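You operate a simulated robot arm through the tools that you are given. There is no shell and no other tool. Be economical: measure what you need, move in short steps, check, and stop when the job is done.

You are at the controls of a simulated robot arm. One attempt, no reset.

Task
Fit the insert that the green card names into socket 57 and check the plate.
Fine: slide the red bar to FREE first and back to HOLD before you press CHECK. Where these are worked on the way, their far stop is far enough and under half their travel is too little: red bar.
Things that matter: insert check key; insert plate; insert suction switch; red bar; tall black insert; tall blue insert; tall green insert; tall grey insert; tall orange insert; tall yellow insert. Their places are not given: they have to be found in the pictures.

Only the result counts: the job must be done as asked and must still hold three seconds after the hand-in. Knocking over, shifting, dropping, spilling or breaking anything else fails it.

Robot
A 7-joint arm with a two-finger parallel gripper, fixed in place. Base frame: the origin is at the foot of the arm, x ahead of it, y to its left, z up; the work surface is at about z = 0. Lengths are in cm, angles in rad, forces in N, time in s.
With the tool pointing down near the work surface it reaches from about 24 to 62 cm from the base axis. Its first joint turns from -1.152 to 1.152 rad. Payload 2.6 kg.
The TCP is the grasp point between the finger pads, 3 cm short of the fingertips. In the tool frame z runs along the fingers and y along their closing line. The gripper opens to 9.4 cm. The fingers are 2.8 cm wide and 1 cm thick; the gripper's body (5 by 9.6 cm) begins 5.5 cm behind the TCP.
Orientation is that of the tool frame in the base frame, as a unit quaternion [x, y, z, w]. With the fingers straight down and closing along the base's y, the tool's x points along the base's -x, its y along +y and its z along -z.

Tools
- The arm moves only by the tool servo_tool. Its argument "motion" is one flat list of numbers, 7 for each row, row after row: the shift along the tool's x, y, z in units of 150 mm (1.0 is 150 mm), then the turn, a rotation vector about the tool's x, y, z in units of 60 degrees (1.0 is 60 degrees), then the gripper command, from -1 (shut) to 1 (fully open), values between in proportion. In form: [x, y, z, wx, wy, wz, gripper, x, y, z, wx, wy, wz, gripper, ...]. A call has 1 to 12 rows; each row is the pose to reach, as a shift and turn from the pose commanded when the call began, along the tool's axes at that moment. A call with a number of a shift or a turn outside -1 to 1 is refused whole. A row lasts 0.2 s, in which the tool goes at most 5 cm and 0.15 rad; a call with a longer step from one row to the next is refused whole, and so is a gripper value outside its range. A pose out of reach is approached as far as the arm can. The call stops where the force on the tool passes 70 N (or 10 N more than at its start, if that is more) or the arm is blocked; 0.2 s more then pass. Each finger travels about 7.2 cm/s and halts on what it meets, pressing with about 30 N; the grip force reading is that of the motor and also rises with nothing between the fingers. The clock runs only during rows and for 0.2 s after the last one: add rows that repeat a pose to give the fingers time. The reply holds the time, the measured pose of the TCP, the force on the tool along the base axes, the opening and the grip force, in the units named above and with some noise, with the torque about the TCP (base axes, N m) and any sound that the robot's microphone picked up, and new pictures: "show" is both (left out), scene, wrist or none.
- Cameras (640 x 400 px; columns grow to the right, rows downward): "scene" is fixed at [5.29, 45.63, 55.09]; the picture's right is [-0.52, -0.85, 0.00], its down [-0.58, 0.36, -0.73] and it looks along [0.62, -0.38, -0.68] (base axes); focal length 287 px, centre (320, 200). "wrist" rides on the gripper at [7.6, 1.4, -10.2] in the tool frame; the picture's right is [-0.18, 0.98, 0.00], its down [-0.75, -0.14, -0.64] and it looks along [-0.63, -0.12, 0.77] (tool axes); focal length 243 px, centre (320, 200).
- locate(camera, pixels): for up to 12 pixels [column, row] of the newest picture of that camera ("zoom" is the newest enlarged one), the place [x, y, z] in the base frame of the surface seen there, good to about 0.3 cm. It takes no simulated time.
- enlarge(camera, box): a new picture of the part [left, top, right, bottom] of that camera's present view, enlarged. It takes no simulated time.
- finish_job(): hands the job in; it is judged then, once.

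Work in short steps. Measure before you move; look again where a grasp or a placing could have gone wrong, and mend it. You have 80 turns and 200 pictures in all, those below and enlarged ones among them. Open the gripper and draw the arm clear of the work before you hand the job in, unless the task says otherwise; then end with one line.

The tools are called after "Request:" as name(argument=value, ...) on one line, values as JSON. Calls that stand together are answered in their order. servo_tool: Moves the arm, as the interface text tells. Its arguments: {"type":"object","properties":{"motion":{"type":"array","items":{"type":"number"}},"show":{"type":"string","enum":["both","scene","wrist","none"]}},"required":["motion"]} The other tools are called the same way: locate (camera, pixels) gives the place of the surface under pixels of a picture; enlarge (camera, box) takes an enlarged picture of a part of a camera's view; finish_job () hands the job in.

At the start:

```text
time_s: 0.0
position: [33.58, 2.69, 33.04]
tcp_rot: [0.0, 1.0, 0.0, 0.0]
ft_force: [-0.3, -0.7, -0.3]
wrist_torque: [0.0, -0.01, -0.01]
finger_gap: 9.4
gripper_force: 0.1
```

scene: 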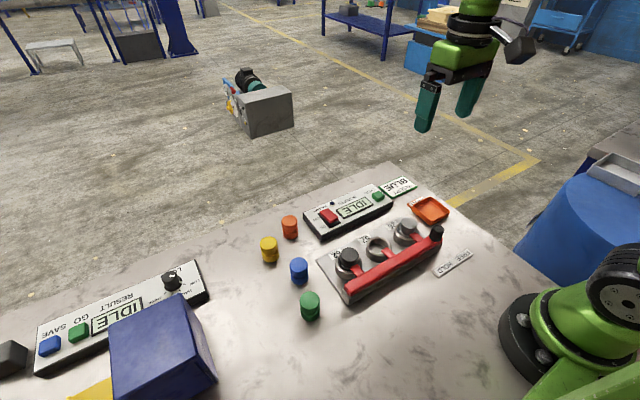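
wrist: 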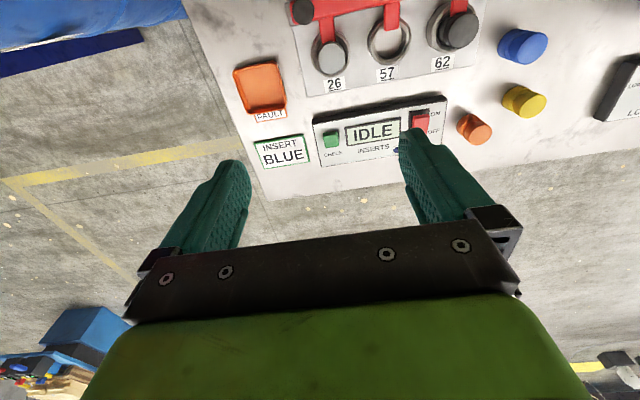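

The card reads INSERT BLUE and socket 57 looks empty in the wrist view. I enlarge both views for details.

Request:
enlarge(camera="scene", box=[240, 160, 480, 330])

Request:
enlarge(camera="wrist", box=[220, 0, 560, 180])

Request:
locate(camera="scene", pixels=[[299, 262], [300, 280], [348, 257], [377, 243], [405, 228], [437, 232], [348, 292], [328, 215], [378, 196], [458, 262], [309, 298], [395, 265]])

Request:
locate(camera="wrist", pixels=[[330, 58], [388, 43], [455, 28], [303, 12], [332, 138], [420, 120], [530, 45], [387, 75], [392, 15], [388, 62], [372, 132], [415, 132]])

```text
2.35 times, centred on (360, 245) of scene
```

zoom: 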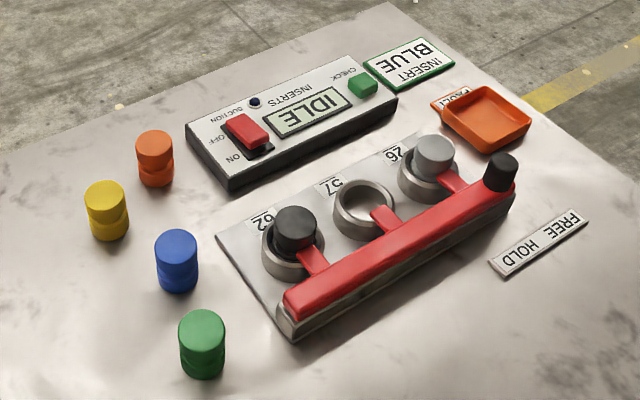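

```text
1.88 times, centred on (390, 90) of wrist
```

zoom: 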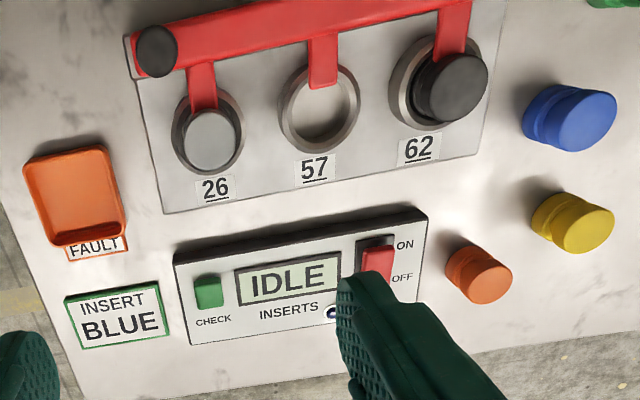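

```text
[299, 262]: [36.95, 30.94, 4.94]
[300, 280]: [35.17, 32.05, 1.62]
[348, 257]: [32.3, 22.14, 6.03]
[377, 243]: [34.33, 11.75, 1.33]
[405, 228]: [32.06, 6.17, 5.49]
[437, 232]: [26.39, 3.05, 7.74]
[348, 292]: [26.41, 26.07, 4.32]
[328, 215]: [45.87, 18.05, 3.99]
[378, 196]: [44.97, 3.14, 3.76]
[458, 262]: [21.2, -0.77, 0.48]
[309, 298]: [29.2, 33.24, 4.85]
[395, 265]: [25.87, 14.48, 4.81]
```

```text
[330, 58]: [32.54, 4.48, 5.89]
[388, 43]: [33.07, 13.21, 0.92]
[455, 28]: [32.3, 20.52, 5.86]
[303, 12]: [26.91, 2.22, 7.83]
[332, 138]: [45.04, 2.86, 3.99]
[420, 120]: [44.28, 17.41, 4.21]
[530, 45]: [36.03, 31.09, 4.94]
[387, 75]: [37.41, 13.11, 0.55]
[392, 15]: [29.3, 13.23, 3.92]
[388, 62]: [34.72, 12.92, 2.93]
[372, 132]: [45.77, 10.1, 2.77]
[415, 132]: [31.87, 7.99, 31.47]
```

The blue insert is near (36.5, 31.3) and socket 57 near (33.3, 13). I move the tool back and left to get a better view of the bar.

Request:
servo_tool(motion=[0.13, 0.2, 0, 0, 0, 0, 1, 0.26, 0.4, 0, 0, 0, 0, 1, 0.38, 0.6, 0, 0, 0, 0, 1, 0.38, 0.6, 0, 0, 0, 0, 1])

Request:
enlarge(camera="wrist", box=[160, 0, 480, 200])

Request:
enlarge(camera="scene", box=[300, 165, 480, 278])

Request:
locate(camera="scene", pixels=[[437, 274], [470, 253], [325, 205], [332, 203], [320, 210], [336, 221], [333, 217], [325, 213]])

```text
time_s: 1.0
position: [27.62, 11.71, 33.03]
tcp_rot: [0.0, 1.0, 0.001, 0.0]
ft_force: [0.3, 0.7, -0.9]
wrist_torque: [0.03, -0.01, 0.01]
finger_gap: 9.4
gripper_force: 0.1
```

scene: 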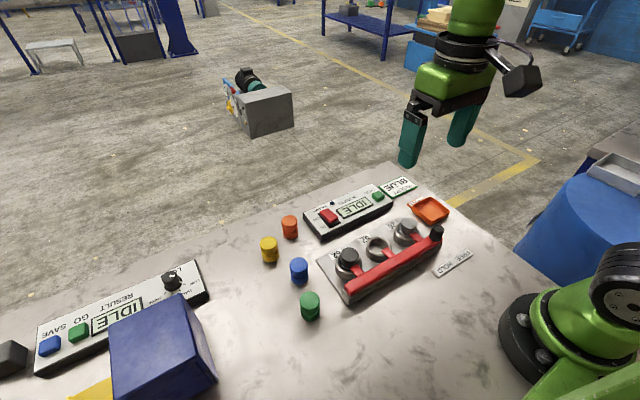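
wrist: 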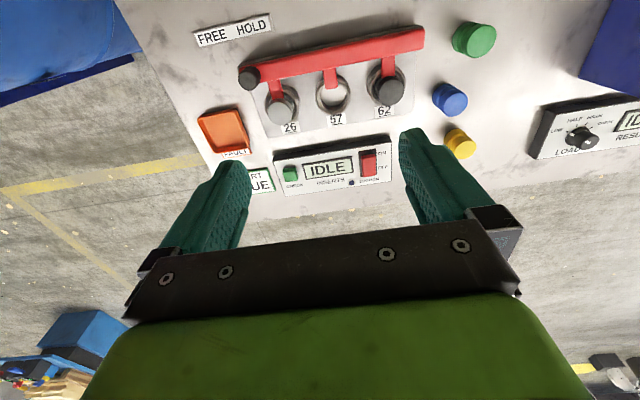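

```text
2.00 times, centred on (320, 100) of wrist
```

zoom: 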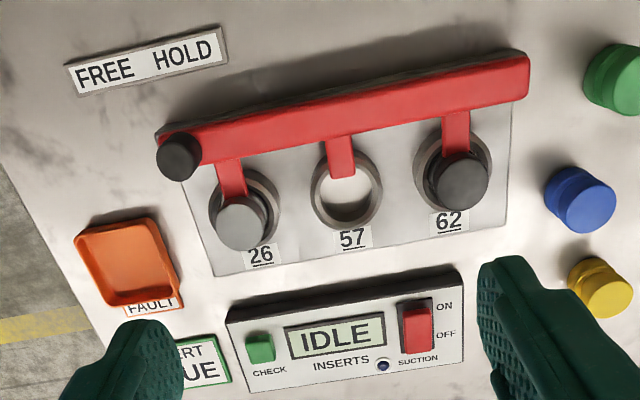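

```text
3.54 times, centred on (390, 222) of scene
```

zoom: 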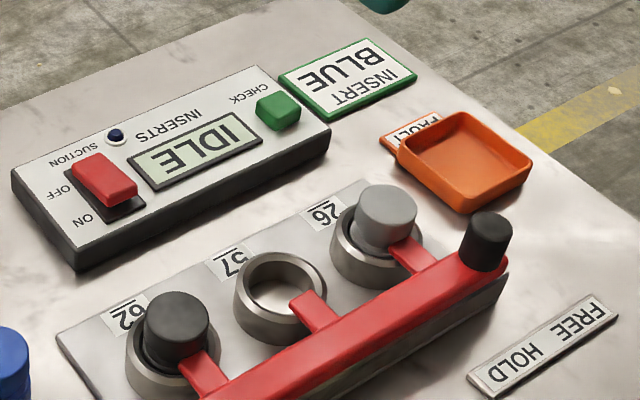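

```text
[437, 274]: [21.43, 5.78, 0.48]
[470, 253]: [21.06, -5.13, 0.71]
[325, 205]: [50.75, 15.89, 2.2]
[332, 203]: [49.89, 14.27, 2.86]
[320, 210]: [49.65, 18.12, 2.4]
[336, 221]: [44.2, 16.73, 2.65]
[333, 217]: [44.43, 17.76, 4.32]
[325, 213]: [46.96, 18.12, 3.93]
```

The bar's knob is at wrist (249,78), with FREE toward −y and HOLD toward +y. The suction switch sits at OFF. I measure the knob, the socket and the insert.

Request:
locate(camera="wrist", pixels=[[249, 74], [243, 77], [256, 77], [249, 70], [330, 108], [333, 92], [316, 98], [351, 94], [334, 114], [453, 98], [446, 100], [337, 76]])

Request:
locate(camera="scene", pixels=[[437, 228], [432, 230], [442, 230], [437, 239], [292, 263], [307, 263], [299, 259], [299, 268], [366, 243], [389, 243], [377, 235], [380, 256]])

Request:
enlarge(camera="wrist", box=[220, 20, 480, 150])

```text
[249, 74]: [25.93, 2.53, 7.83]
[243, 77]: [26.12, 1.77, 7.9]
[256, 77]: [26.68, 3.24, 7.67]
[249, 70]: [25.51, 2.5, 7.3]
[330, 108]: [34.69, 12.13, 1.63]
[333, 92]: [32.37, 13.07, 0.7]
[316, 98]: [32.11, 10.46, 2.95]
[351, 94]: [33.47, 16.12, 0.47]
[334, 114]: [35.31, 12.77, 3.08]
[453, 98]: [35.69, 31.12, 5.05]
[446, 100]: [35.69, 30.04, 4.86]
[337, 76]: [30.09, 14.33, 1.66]
```

```text
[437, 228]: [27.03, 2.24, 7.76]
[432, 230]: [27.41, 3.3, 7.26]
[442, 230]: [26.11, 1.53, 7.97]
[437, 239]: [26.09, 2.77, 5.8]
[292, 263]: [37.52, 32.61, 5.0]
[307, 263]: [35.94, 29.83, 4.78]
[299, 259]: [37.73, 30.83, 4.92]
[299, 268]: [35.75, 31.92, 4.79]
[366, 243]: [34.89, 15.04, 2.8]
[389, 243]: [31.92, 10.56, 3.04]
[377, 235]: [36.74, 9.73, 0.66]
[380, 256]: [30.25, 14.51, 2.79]
```

```text
2.46 times, centred on (350, 85) of wrist
```

zoom: 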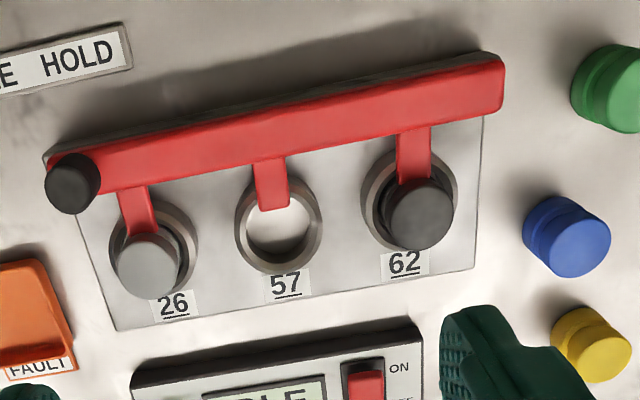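

The knob centre is about (26.6, 2.45) with its top at z≈7.85. I move above it first, with the gripper half open.

Request:
servo_tool(motion=[0.03, -0.25, 0.15, 0, 0, 0, 0, 0.068, -0.5, 0.3, 0, 0, 0, 0, 0.068, -0.617, 0.55, 0, 0, 0, 0, 0.068, -0.617, 0.8, 0, 0, 0, 0, 0.068, -0.617, 1.0, 0, 0, 0, 0, 0.068, -0.617, 1.0, 0, 0, 0, 0])

Request:
locate(camera="scene", pixels=[[437, 228], [432, 230], [442, 230], [437, 226]])

```text
time_s: 2.4
position: [27.26, 2.34, 18.07]
tcp_rot: [0.0, 1.0, 0.0, 0.0]
ft_force: [0.2, -0.5, 0.8]
wrist_torque: [0.01, -0.01, -0.01]
finger_gap: 4.69
gripper_force: 0.2
```

scene: 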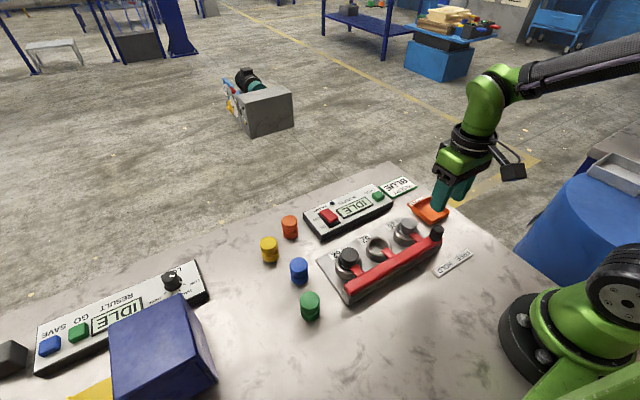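
wrist: 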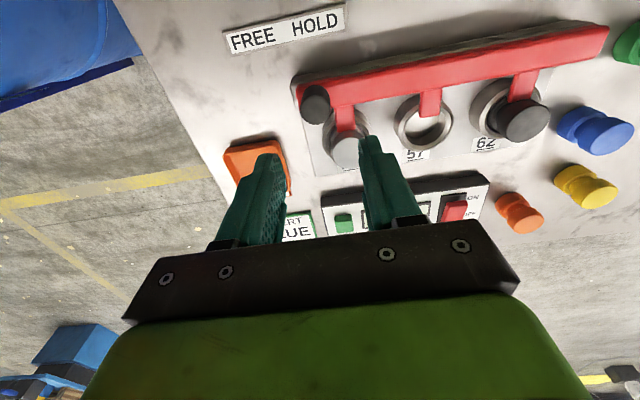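

```text
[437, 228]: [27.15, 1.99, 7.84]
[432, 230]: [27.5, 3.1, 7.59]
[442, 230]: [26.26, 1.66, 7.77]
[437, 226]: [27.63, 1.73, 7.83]
```

I'm now above the knob. I descend to TCP z≈8.7, shifting 0.4 cm back.

Request:
servo_tool(motion=[0.03, 0.005, 0.2, 0, 0, 0, 0, 0.03, 0.005, 0.4, 0, 0, 0, 0, 0.03, 0.005, 0.55, 0, 0, 0, 0, 0.03, 0.005, 0.62, 0, 0, 0, 0, 0.03, 0.005, 0.62, 0, 0, 0, 0])

Request:
enlarge(camera="scene", box=[360, 180, 500, 280])

```text
time_s: 3.6
position: [26.24, 2.64, 8.72]
tcp_rot: [-0.001, 1.0, 0.0, 0.0]
ft_force: [-0.5, 0.3, 0.0]
wrist_torque: [0.03, 0.0, 0.0]
finger_gap: 4.68
gripper_force: 0.0
```

scene: 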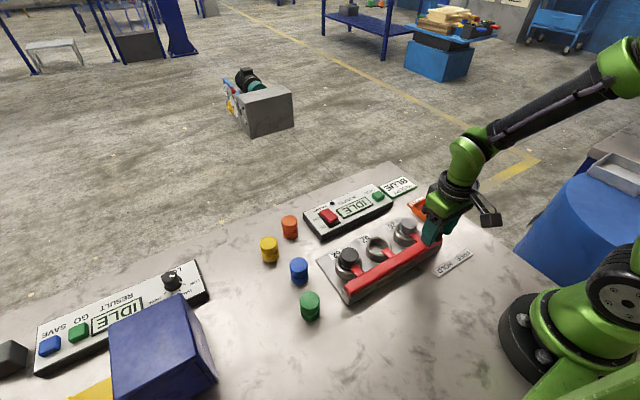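
wrist: 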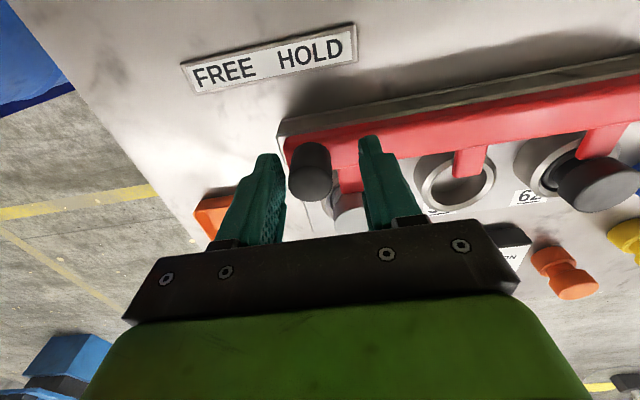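

```text
4.00 times, centred on (430, 230) of scene
```

zoom: 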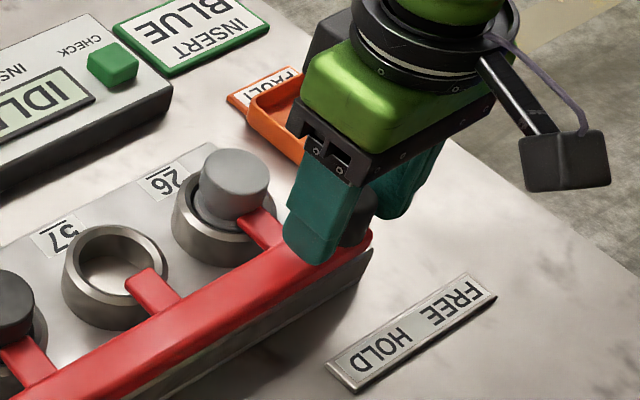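

The knob sits between the fingers. I close on it.

Request:
servo_tool(motion=[-0.02, 0, 0, 0, 0, 0, -0.6, -0.02, 0, 0, 0, 0, 0, -1, -0.02, 0, 0, 0, 0, 0, -1], show="wrist")

```text
time_s: 4.4
position: [26.58, 2.09, 8.69]
tcp_rot: [0.005, 1.0, -0.003, -0.003]
ft_force: [-18.7, -56.4, 7.6]
wrist_torque: [-0.53, -0.01, -0.36]
finger_gap: 2.56
gripper_force: 45.9
```

wrist: 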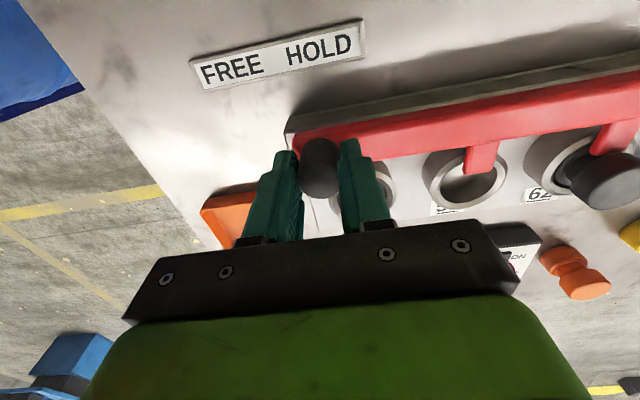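

Gripped, gap 2.56 cm. The side load comes from a small offset. I slide the bar toward FREE (−y) in small steps.

Request:
servo_tool(motion=[-0.02, -0.035, 0, 0, 0, 0, -1, -0.02, -0.08, 0, 0, 0, 0, -1, -0.02, -0.13, 0, 0, 0, 0, -1, -0.02, -0.18, 0, 0, 0, 0, -1, -0.02, -0.18, 0, 0, 0, 0, -1])

```text
time_s: 5.6
position: [26.58, -0.12, 8.73]
tcp_rot: [0.0, 1.0, 0.001, -0.003]
ft_force: [-10.5, 0.6, -27.1]
wrist_torque: [-0.5, 1.15, -0.1]
finger_gap: 2.53
gripper_force: 45.6
```

scene: 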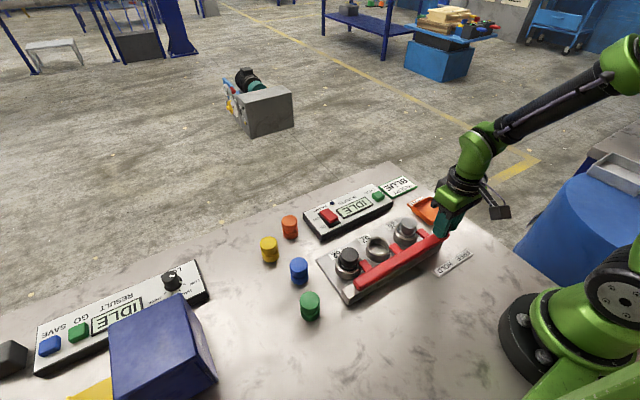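
wrist: 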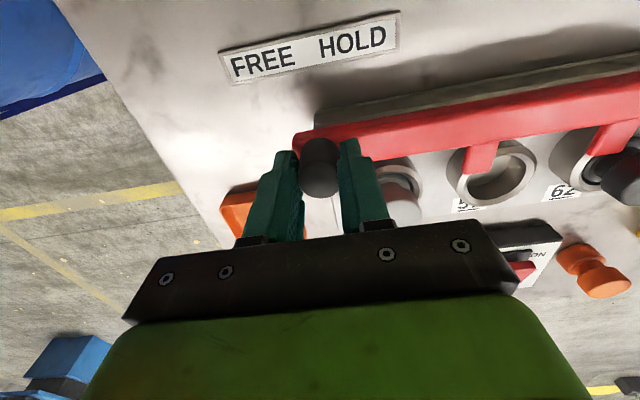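

The bar has moved about 2.2 cm and the tabs are leaving the sockets. I keep sliding until the stop.

Request:
servo_tool(motion=[0, -0.05, 0, 0, 0, 0, -1, 0, -0.1, 0, 0, 0, 0, -1, 0, -0.15, 0, 0, 0, 0, -1, 0, -0.2, 0, 0, 0, 0, -1, 0, -0.25, 0, 0, 0, 0, -1])

Request:
enlarge(camera="scene", box=[320, 180, 500, 300])

```text
time_s: 6.7
position: [26.78, -2.2, 8.84]
tcp_rot: [-0.006, 1.0, 0.008, -0.004]
ft_force: [-0.1, 8.2, -0.7]
wrist_torque: [-0.74, 0.06, -0.15]
finger_gap: 2.56
gripper_force: 44.9
stopped in row 5: the force on the tool passed its limit at 81 N (the readings are from after the stop); the commanded pose is now the measured one
```

scene: 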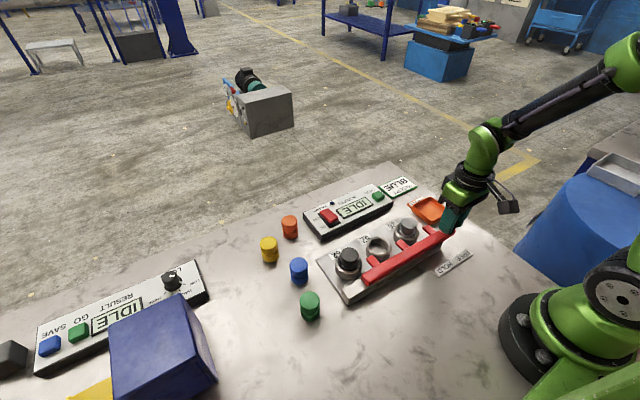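
wrist: 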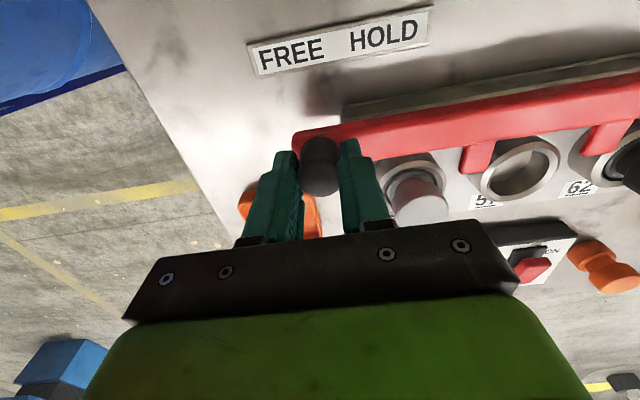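

```text
3.33 times, centred on (410, 240) of scene
```

zoom: 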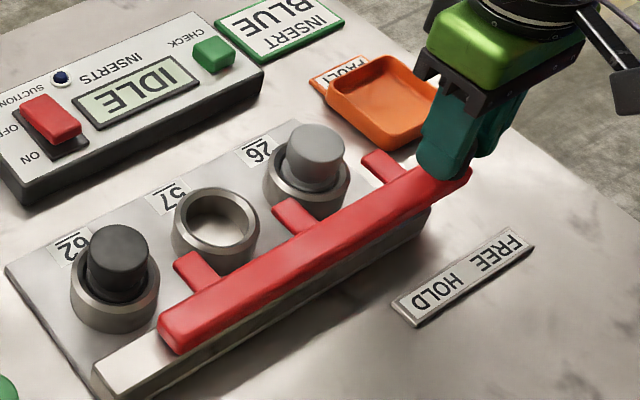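

The bar hit its stop at FREE and the sockets are clear of the tabs. I open the gripper and lift.

Request:
servo_tool(motion=[0, 0, 0, 0, 0, 0, 0, 0, 0, 0, 0, 0, 0, 0, 0, 0, 0, 0, 0, 0, 0, 0, 0, -0.2, 0, 0, 0, 0, 0, 0, -0.5, 0, 0, 0, 0, 0, 0.2, -0.8, 0, 0, 0, 0, 0, 0.4, -0.9, 0, 0, 0, 0.3, 0, 0.7, -0.9, 0, 0, 0, 0.3, 0, 1.0, -0.9, 0, 0, 0, 0.3, 0, 1.0, -0.9, 0, 0, 0, 0.3])

Request:
locate(camera="scene", pixels=[[292, 263], [307, 263], [299, 258], [299, 270], [366, 241], [388, 241], [377, 235], [377, 255], [371, 248], [384, 240], [300, 281], [377, 245]])

Request:
enlarge(camera="scene", box=[270, 220, 420, 310])

```text
refused: row 6 steps farther than a row can; nothing moved
```

```text
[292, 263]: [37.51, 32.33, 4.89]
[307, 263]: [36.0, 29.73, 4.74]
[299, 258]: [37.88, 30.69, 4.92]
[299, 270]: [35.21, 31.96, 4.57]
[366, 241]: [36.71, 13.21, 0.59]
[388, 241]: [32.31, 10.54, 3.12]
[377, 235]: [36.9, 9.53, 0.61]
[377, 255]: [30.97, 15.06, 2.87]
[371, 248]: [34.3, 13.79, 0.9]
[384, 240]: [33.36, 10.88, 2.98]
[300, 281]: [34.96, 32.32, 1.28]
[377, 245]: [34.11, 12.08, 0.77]
```

```text
4.27 times, centred on (345, 265) of scene
```

zoom: 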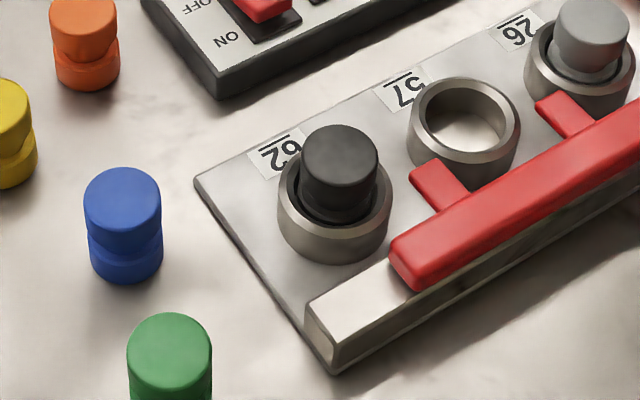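

The ring of socket 57 is clear in the zoom, with its rim at about (465,83), (460,160), (417,118) and (512,125). I measure it and the blue insert, and lift off the knob with smaller steps.

Request:
locate(camera="zoom", pixels=[[465, 82], [458, 157], [417, 118], [511, 124], [488, 88], [440, 86], [90, 200], [156, 200], [123, 172], [123, 232], [123, 200], [338, 160]])

Request:
servo_tool(motion=[0, 0, 0, 0, 0, 0, 0, 0, 0, 0, 0, 0, 0, 0, 0, 0, 0, 0, 0, 0, 0, 0, 0, -0.2, 0, 0, 0, 0, 0, 0, -0.5, 0, 0, 0, 0, 0, 0.1, -0.75, 0, 0, 0, 0, 0, 0.35, -0.9, 0, 0, 0, 0.3, 0, 0.66, -0.9, 0, 0, 0, 0.3, 0, 0.96, -0.9, 0, 0, 0, 0.3, 0, 0.96, -0.9, 0, 0, 0, 0.3])

```text
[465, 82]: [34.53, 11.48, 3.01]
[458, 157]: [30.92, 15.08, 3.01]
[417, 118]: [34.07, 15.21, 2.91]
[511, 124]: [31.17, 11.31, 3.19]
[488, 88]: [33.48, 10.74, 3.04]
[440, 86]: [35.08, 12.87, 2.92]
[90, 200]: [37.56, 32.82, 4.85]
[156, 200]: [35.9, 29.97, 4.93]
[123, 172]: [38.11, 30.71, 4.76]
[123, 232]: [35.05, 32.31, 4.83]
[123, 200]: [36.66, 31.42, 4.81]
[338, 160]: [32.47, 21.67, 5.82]
```

```text
time_s: 8.9
position: [26.78, 12.1, 22.56]
tcp_rot: [-0.006, 1.0, 0.007, -0.005]
ft_force: [-0.5, 0.0, -1.0]
wrist_torque: [-0.01, -0.01, 0.02]
finger_gap: 6.08
gripper_force: 0.1
```

scene: 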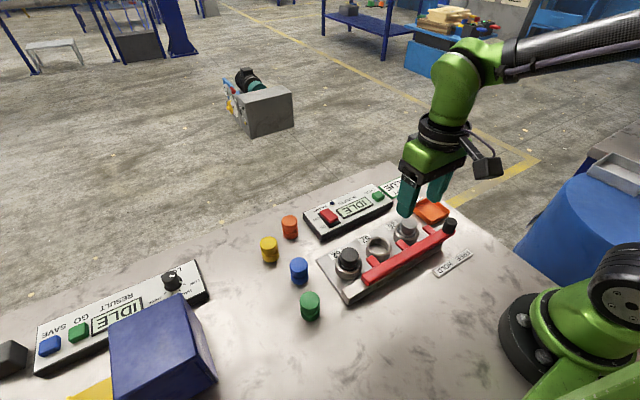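
wrist: 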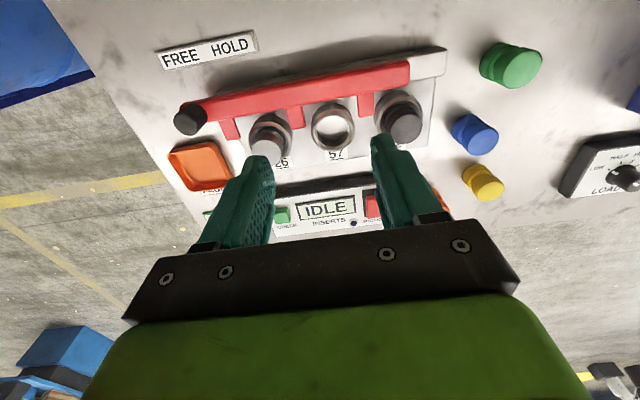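

Socket 57 is centred near (32.7, 13.2) with its rim at z 3.0. The blue insert is at (36.7, 31.4) with its top at 4.85. I move toward the blue insert and correct a small tilt.

Request:
servo_tool(motion=[-0.12, 0.24, 0, 0.013, -0.01, 0.011, 0.4, -0.25, 0.48, 0, 0.013, -0.01, 0.011, 0.4, -0.37, 0.72, 0, 0.013, -0.01, 0.011, 0.4, -0.5, 0.96, 0.05, 0.013, -0.01, 0.011, 0.4, -0.5, 0.96, 0.05, 0.013, -0.01, 0.011, 0.4, -0.5, 0.96, 0.05, 0.013, -0.01, 0.011, 0.4])

```text
time_s: 10.3
position: [33.73, 26.44, 21.66]
tcp_rot: [0.002, 1.0, 0.001, 0.001]
ft_force: [0.4, -0.6, 0.1]
wrist_torque: [0.02, -0.03, 0.02]
finger_gap: 6.57
gripper_force: 0.1
```

scene: 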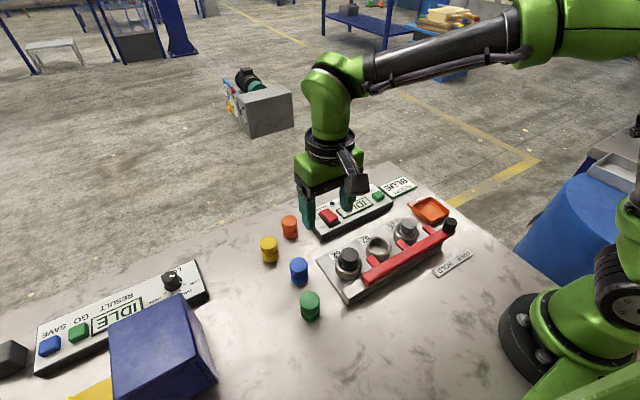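
wrist: 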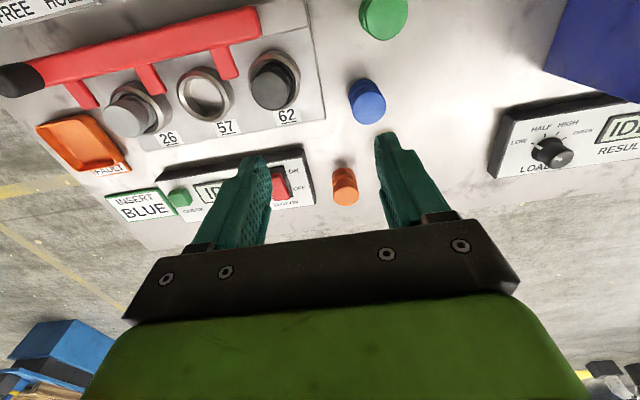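

I go to above the blue insert at TCP z≈10.

Request:
servo_tool(motion=[-0.1, 0.16, 0.1, 0, 0, 0, 0.4, -0.198, 0.331, 0.2, 0, 0, 0, 0.4, -0.198, 0.331, 0.45, 0, 0, 0, 0.4, -0.198, 0.331, 0.7, 0, 0, 0, 0.4, -0.198, 0.331, 0.76, 0, 0, 0, 0.4, -0.198, 0.331, 0.76, 0, 0, 0, 0.4])

Request:
enlarge(camera="scene", box=[230, 200, 390, 320])

```text
time_s: 11.7
position: [36.88, 31.11, 10.36]
tcp_rot: [0.001, 1.0, 0.001, 0.002]
ft_force: [-0.4, 0.1, -0.4]
wrist_torque: [-0.02, 0.0, 0.01]
finger_gap: 6.56
gripper_force: 0.1
```

scene: 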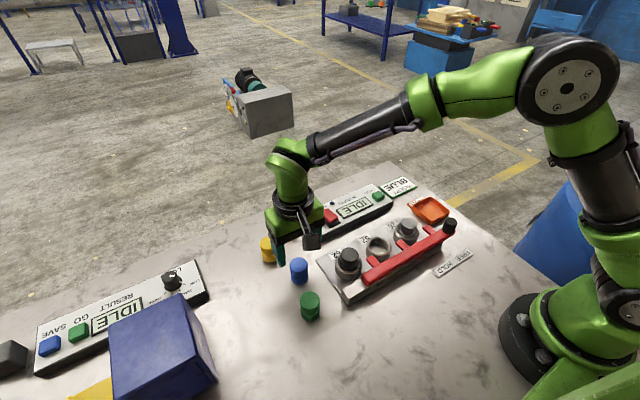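
wrist: 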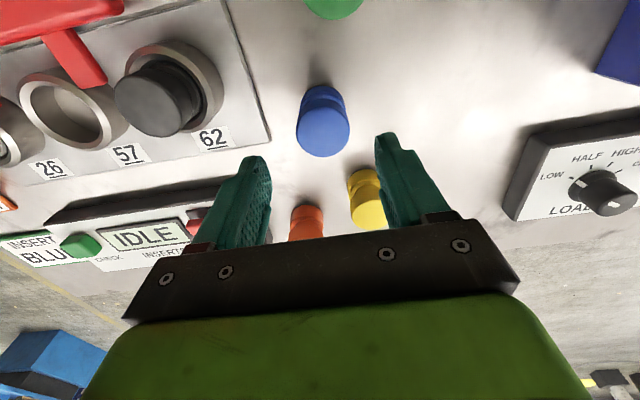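

```text
3.33 times, centred on (310, 260) of scene
```

zoom: 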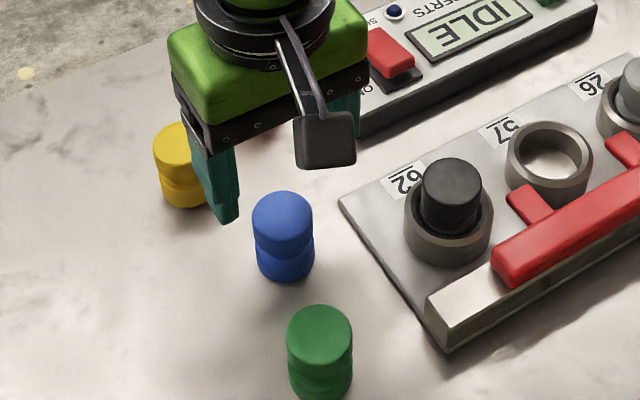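

I check the yellow insert's distance from the +y finger and re-measure blue.

Request:
locate(camera="zoom", pixels=[[165, 140], [180, 200], [255, 220], [283, 196], [283, 245], [311, 220], [283, 218], [228, 218]])

Request:
locate(camera="wrist", pixels=[[325, 130], [300, 128], [348, 128], [325, 153], [360, 185], [372, 212], [350, 190]])

```text
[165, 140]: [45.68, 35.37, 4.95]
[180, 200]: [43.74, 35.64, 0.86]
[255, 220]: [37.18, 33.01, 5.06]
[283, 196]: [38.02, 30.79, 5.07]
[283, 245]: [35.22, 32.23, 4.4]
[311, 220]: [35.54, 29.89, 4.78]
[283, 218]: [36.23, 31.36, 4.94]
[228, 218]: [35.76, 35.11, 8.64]
```

```text
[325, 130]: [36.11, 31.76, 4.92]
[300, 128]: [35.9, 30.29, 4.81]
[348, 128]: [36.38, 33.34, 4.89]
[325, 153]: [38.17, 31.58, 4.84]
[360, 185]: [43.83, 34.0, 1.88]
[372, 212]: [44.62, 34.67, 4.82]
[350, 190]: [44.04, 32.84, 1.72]
```

Blue's centre is about (36.5, 31.5) and yellow is 8 cm away. I adjust, descend to z≈5.6 and close.

Request:
servo_tool(motion=[0.022, 0.026, 0.0, 0, 0, 0, 0.4, 0.022, 0.026, 0.15, 0, 0, 0, 0.4, 0.022, 0.026, 0.31, 0, 0, 0, 0.4, 0.022, 0.026, 0.31, 0, 0, 0, 0.4])

Request:
enlarge(camera="scene", box=[230, 200, 390, 320])

```text
time_s: 12.7
position: [36.58, 31.55, 5.79]
tcp_rot: [0.001, 1.0, 0.001, 0.001]
ft_force: [-0.3, -1.0, -0.3]
wrist_torque: [0.0, -0.03, -0.03]
finger_gap: 6.57
gripper_force: 0.1
```

scene: 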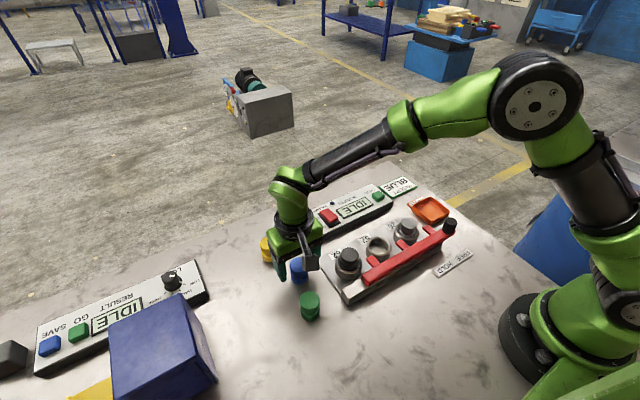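
wrist: 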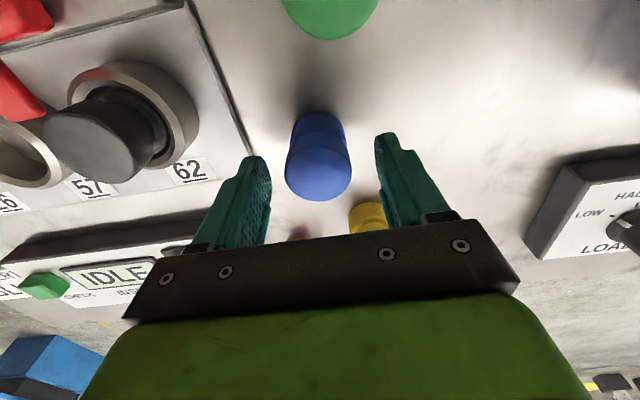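

```text
3.33 times, centred on (310, 260) of scene
```

zoom: 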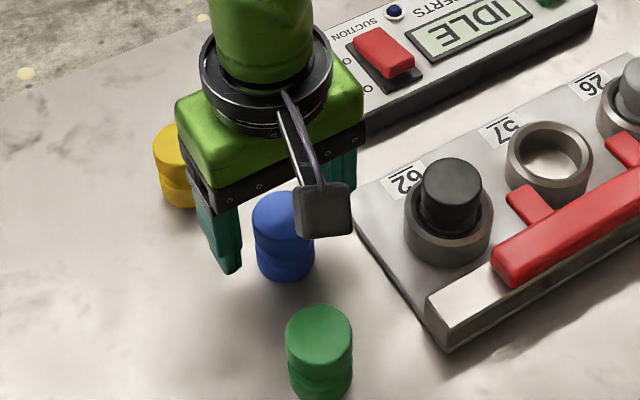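

The insert is centred between the fingers. I close slowly.

Request:
servo_tool(motion=[0, 0, 0, 0, 0, 0, 0.1, 0, 0, 0, 0, 0, 0, -0.2, 0, 0, 0, 0, 0, 0, -0.5, 0, 0, 0, 0, 0, 0, -0.8, 0, 0, 0, 0, 0, 0, -0.8], show="wrist")

```text
time_s: 13.9
position: [36.66, 31.52, 5.88]
tcp_rot: [0.0, 1.0, 0.001, 0.001]
ft_force: [0.2, 0.5, 0.1]
wrist_torque: [0.03, 0.03, 0.01]
finger_gap: 3.63
gripper_force: 30.0
```

wrist: 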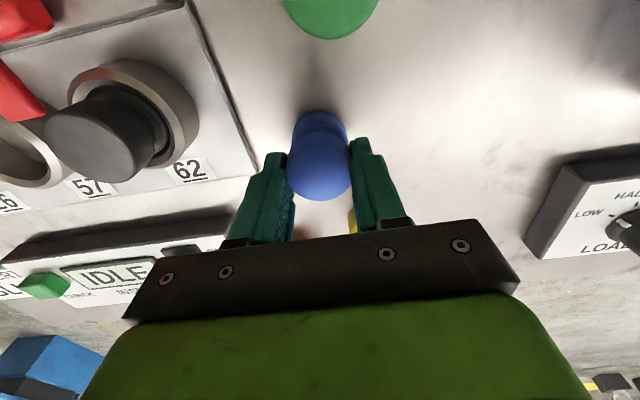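

Held with a gap of 3.63 cm and balanced forces. I lift 9 cm and move toward socket 57.

Request:
servo_tool(motion=[0, 0, -0.1, 0, 0, 0, -0.8, 0, 0, -0.35, 0, 0, 0, -0.8, 0, 0, -0.6, 0, 0, 0, -0.8, 0.05, -0.25, -0.6, 0, 0, 0, -0.8, 0.1, -0.5, -0.6, 0, 0, 0, -0.8, 0.18, -0.75, -0.6, 0, 0, 0, -0.8, 0.262, -1.0, -0.6, 0, 0, 0, -0.8, 0.262, -1.0, -0.6, 0, 0, 0, -0.8], show="scene")

```text
time_s: 15.7
position: [32.65, 16.62, 14.99]
tcp_rot: [0.0, 1.0, 0.0, 0.001]
ft_force: [-0.3, 0.4, -1.0]
wrist_torque: [0.02, 0.01, -0.01]
finger_gap: 3.68
gripper_force: 30.5
```

scene: 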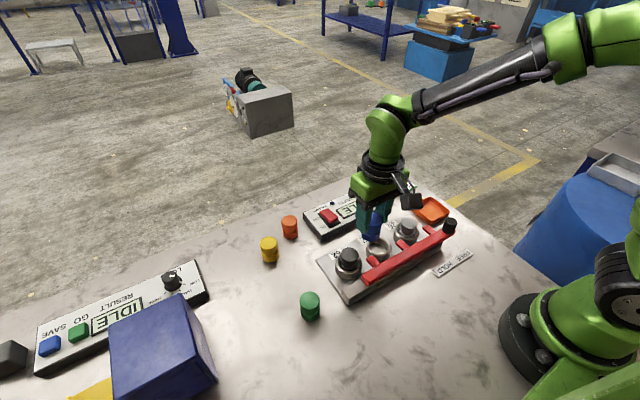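

I move over socket 57 and lower until the insert bottom is about 1 cm above the rim.

Request:
servo_tool(motion=[0, -0.12, 0, 0, 0, 0, -0.8, -0.003, -0.226, 0, 0, 0, 0, -0.8, -0.003, -0.226, 0.2, 0, 0, 0, -0.8, -0.003, -0.226, 0.333, 0, 0, 0, -0.8, -0.003, -0.226, 0.333, 0, 0, 0, -0.8])

Request:
enlarge(camera="scene", box=[320, 190, 450, 290])

Request:
enlarge(camera="wrist", box=[220, 80, 420, 240])

```text
time_s: 16.9
position: [32.67, 13.38, 9.97]
tcp_rot: [0.002, 1.0, 0.001, 0.0]
ft_force: [0.9, -0.3, -1.4]
wrist_torque: [0.01, 0.01, 0.04]
finger_gap: 3.68
gripper_force: 30.4
```

scene: 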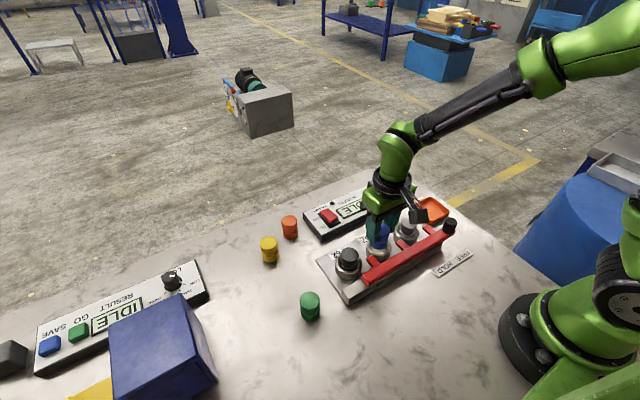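
wrist: 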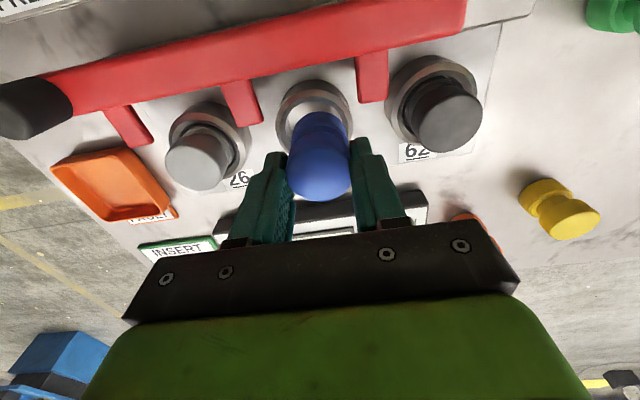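

```text
4.00 times, centred on (385, 240) of scene
```

zoom: 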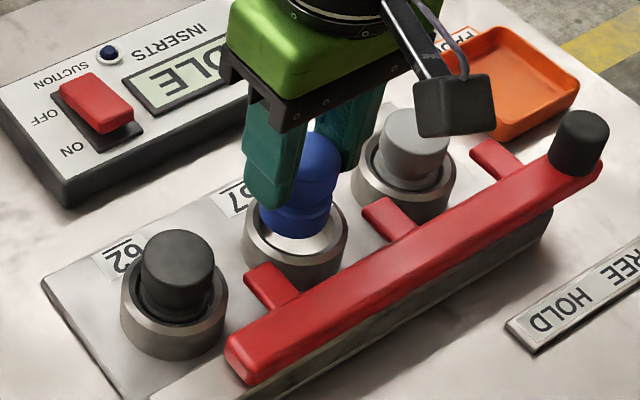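

```text
2.50 times, centred on (320, 160) of wrist
```

zoom: 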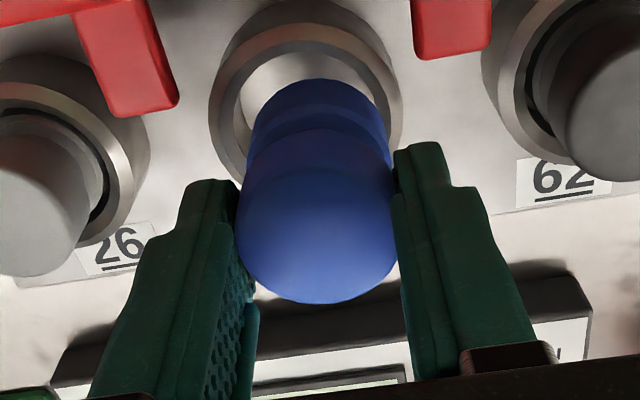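

I verify the socket centre from this close view, using rim points in the wrist zoom.

Request:
locate(camera="zoom", pixels=[[216, 110], [395, 105], [300, 33], [232, 60], [378, 55], [225, 160], [398, 150], [300, 10], [306, 60], [250, 40], [350, 38], [215, 90]])

Request:
enlarge(camera="scene", box=[350, 210, 410, 270])

```text
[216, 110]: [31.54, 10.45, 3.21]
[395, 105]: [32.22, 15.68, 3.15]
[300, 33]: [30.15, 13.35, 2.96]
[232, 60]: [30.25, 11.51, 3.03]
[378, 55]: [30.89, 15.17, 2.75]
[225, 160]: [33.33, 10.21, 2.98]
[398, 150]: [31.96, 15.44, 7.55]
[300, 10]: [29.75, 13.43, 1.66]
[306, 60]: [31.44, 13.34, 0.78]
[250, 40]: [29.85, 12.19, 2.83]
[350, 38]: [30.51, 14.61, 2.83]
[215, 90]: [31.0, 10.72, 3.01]
```

```text
6.67 times, centred on (380, 240) of scene
```

zoom: 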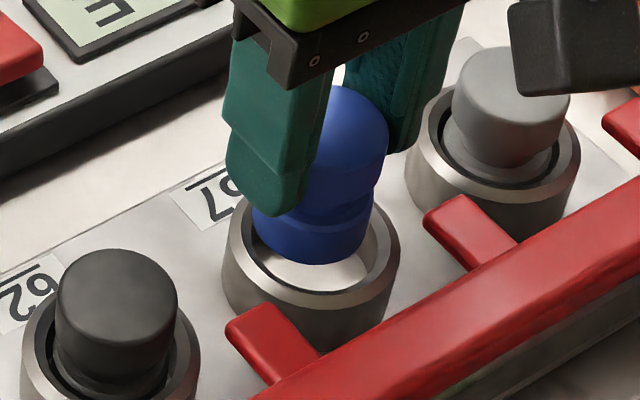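

The socket centre fits to about (32.65, 13.1). I shift y by −0.25 and lower the insert about 2 cm into the mouth.

Request:
servo_tool(motion=[0, -0.017, 0, 0, 0, 0, -0.8, 0, -0.017, 0.06, 0, 0, 0, -0.8, 0, -0.017, 0.1, 0, 0, 0, -0.8, 0, -0.017, 0.133, 0, 0, 0, -0.8, 0, -0.017, 0.133, 0, 0, 0, -0.8])

Request:
enlarge(camera="scene", box=[340, 200, 420, 270])

```text
time_s: 17.9
position: [32.89, 13.24, 8.5]
tcp_rot: [0.003, 1.0, 0.001, 0.005]
ft_force: [-3.0, 0.2, 8.6]
wrist_torque: [0.11, 0.17, 0.03]
finger_gap: 3.63
gripper_force: 30.3
stopped in row 5: the force on the tool passed its limit at 82 N (the readings are from after the stop); the commanded pose is now the measured one
```

scene: 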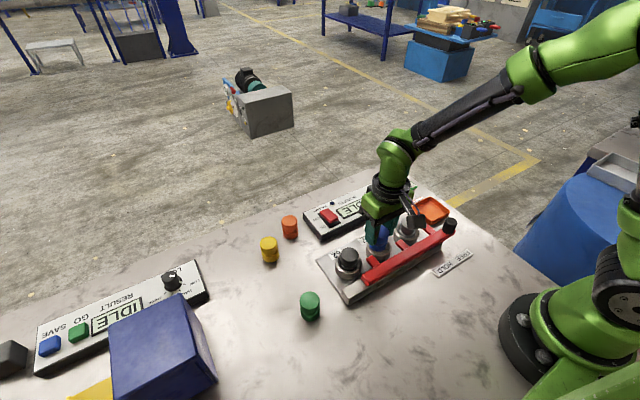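
wrist: 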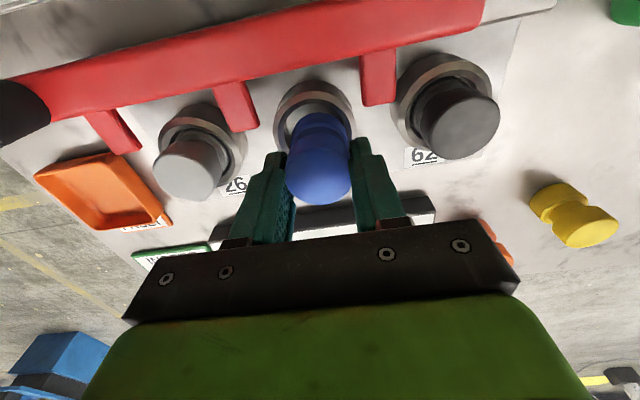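

```text
5.71 times, centred on (380, 235) of scene
```

zoom: 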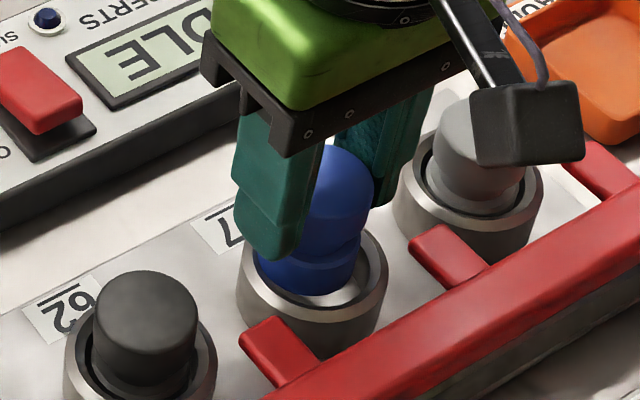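

Contact came at the rim (TCP z 8.5). The visible gap is on the −x side, so the insert sits too far in +x. I raise it slightly and look closely.

Request:
servo_tool(motion=[0, 0, -0.05, 0, 0, 0, -0.8, 0, 0, -0.05, 0, 0, 0, -0.8], show="none")

Request:
enlarge(camera="wrist", box=[250, 60, 390, 220])

Request:
enlarge(camera="scene", box=[350, 210, 410, 270])

```text
time_s: 18.5
position: [33.04, 13.27, 9.11]
tcp_rot: [0.003, 1.0, 0.002, 0.004]
ft_force: [-0.2, 0.0, -0.3]
wrist_torque: [0.02, 0.01, 0.0]
finger_gap: 3.63
gripper_force: 30.3
```

```text
2.50 times, centred on (320, 140) of wrist
```

zoom: 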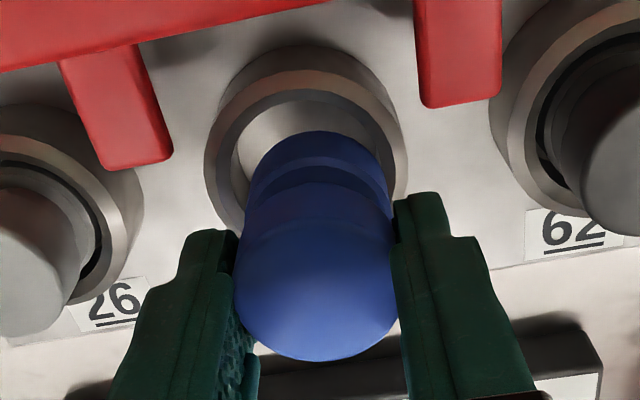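

```text
6.67 times, centred on (380, 240) of scene
```

zoom: 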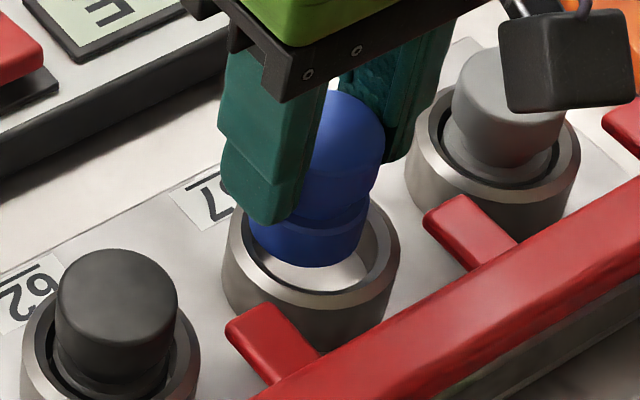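

In the wrist zoom the gap is on the −x side and the left (−y) side, so the insert needs about −0.5 in x and −0.25 in y. I shift and look again before lowering.

Request:
servo_tool(motion=[0.033, -0.017, 0, -0.004, 0.0, 0, -0.8, 0.033, -0.017, 0, 0, 0, 0, -0.8, 0.033, -0.017, 0, 0, 0, 0, -0.8], show="none")

Request:
enlarge(camera="wrist", box=[250, 60, 390, 220])

Request:
enlarge(camera="scene", box=[350, 210, 410, 270])

```text
time_s: 19.3
position: [32.51, 12.97, 9.12]
tcp_rot: [0.002, 1.0, 0.002, 0.005]
ft_force: [-0.4, 0.3, -0.9]
wrist_torque: [0.01, -0.02, -0.04]
finger_gap: 3.65
gripper_force: 30.2
```

```text
2.50 times, centred on (320, 140) of wrist
```

zoom: 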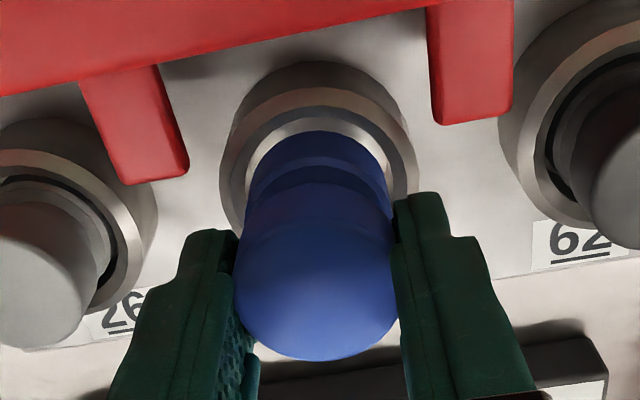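

```text
6.67 times, centred on (380, 240) of scene
```

zoom: 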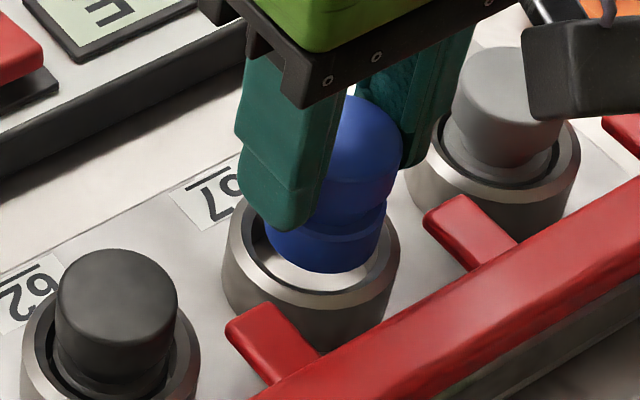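

The insert is now well centred in the ring. I lower it in small steps.

Request:
servo_tool(motion=[0, 0, 0.04, 0, 0, 0, -0.8, 0, 0, 0.07, 0, 0, 0, -0.8, 0, 0, 0.1, 0, 0, 0, -0.8, 0, 0, 0.1, 0, 0, 0, -0.8])

Request:
enlarge(camera="scene", box=[350, 210, 410, 270])

```text
time_s: 20.3
position: [32.4, 12.94, 7.65]
tcp_rot: [0.002, 1.0, 0.001, 0.006]
ft_force: [3.6, 2.5, 0.1]
wrist_torque: [0.15, -0.2, -0.1]
finger_gap: 3.64
gripper_force: 29.7
```

scene: 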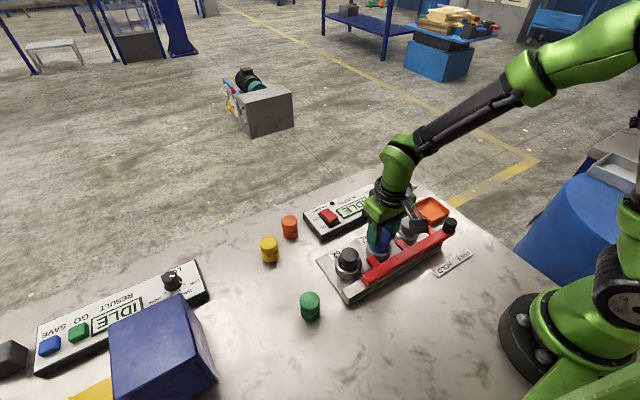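
wrist: 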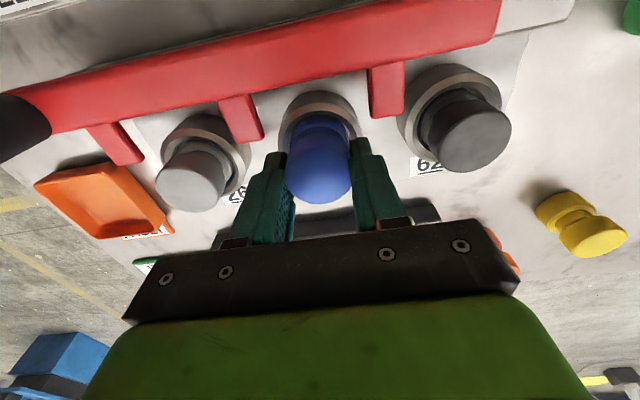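

```text
6.67 times, centred on (380, 240) of scene
```

zoom: 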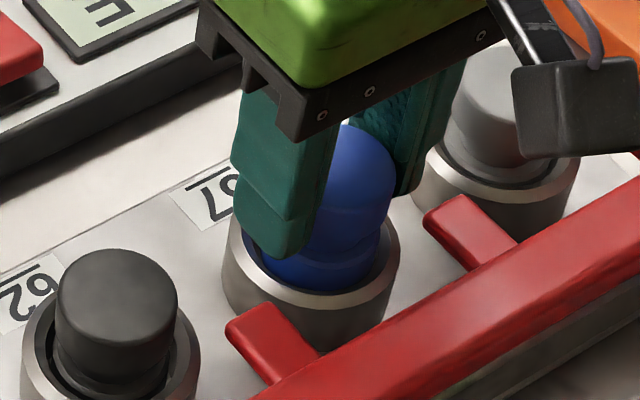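

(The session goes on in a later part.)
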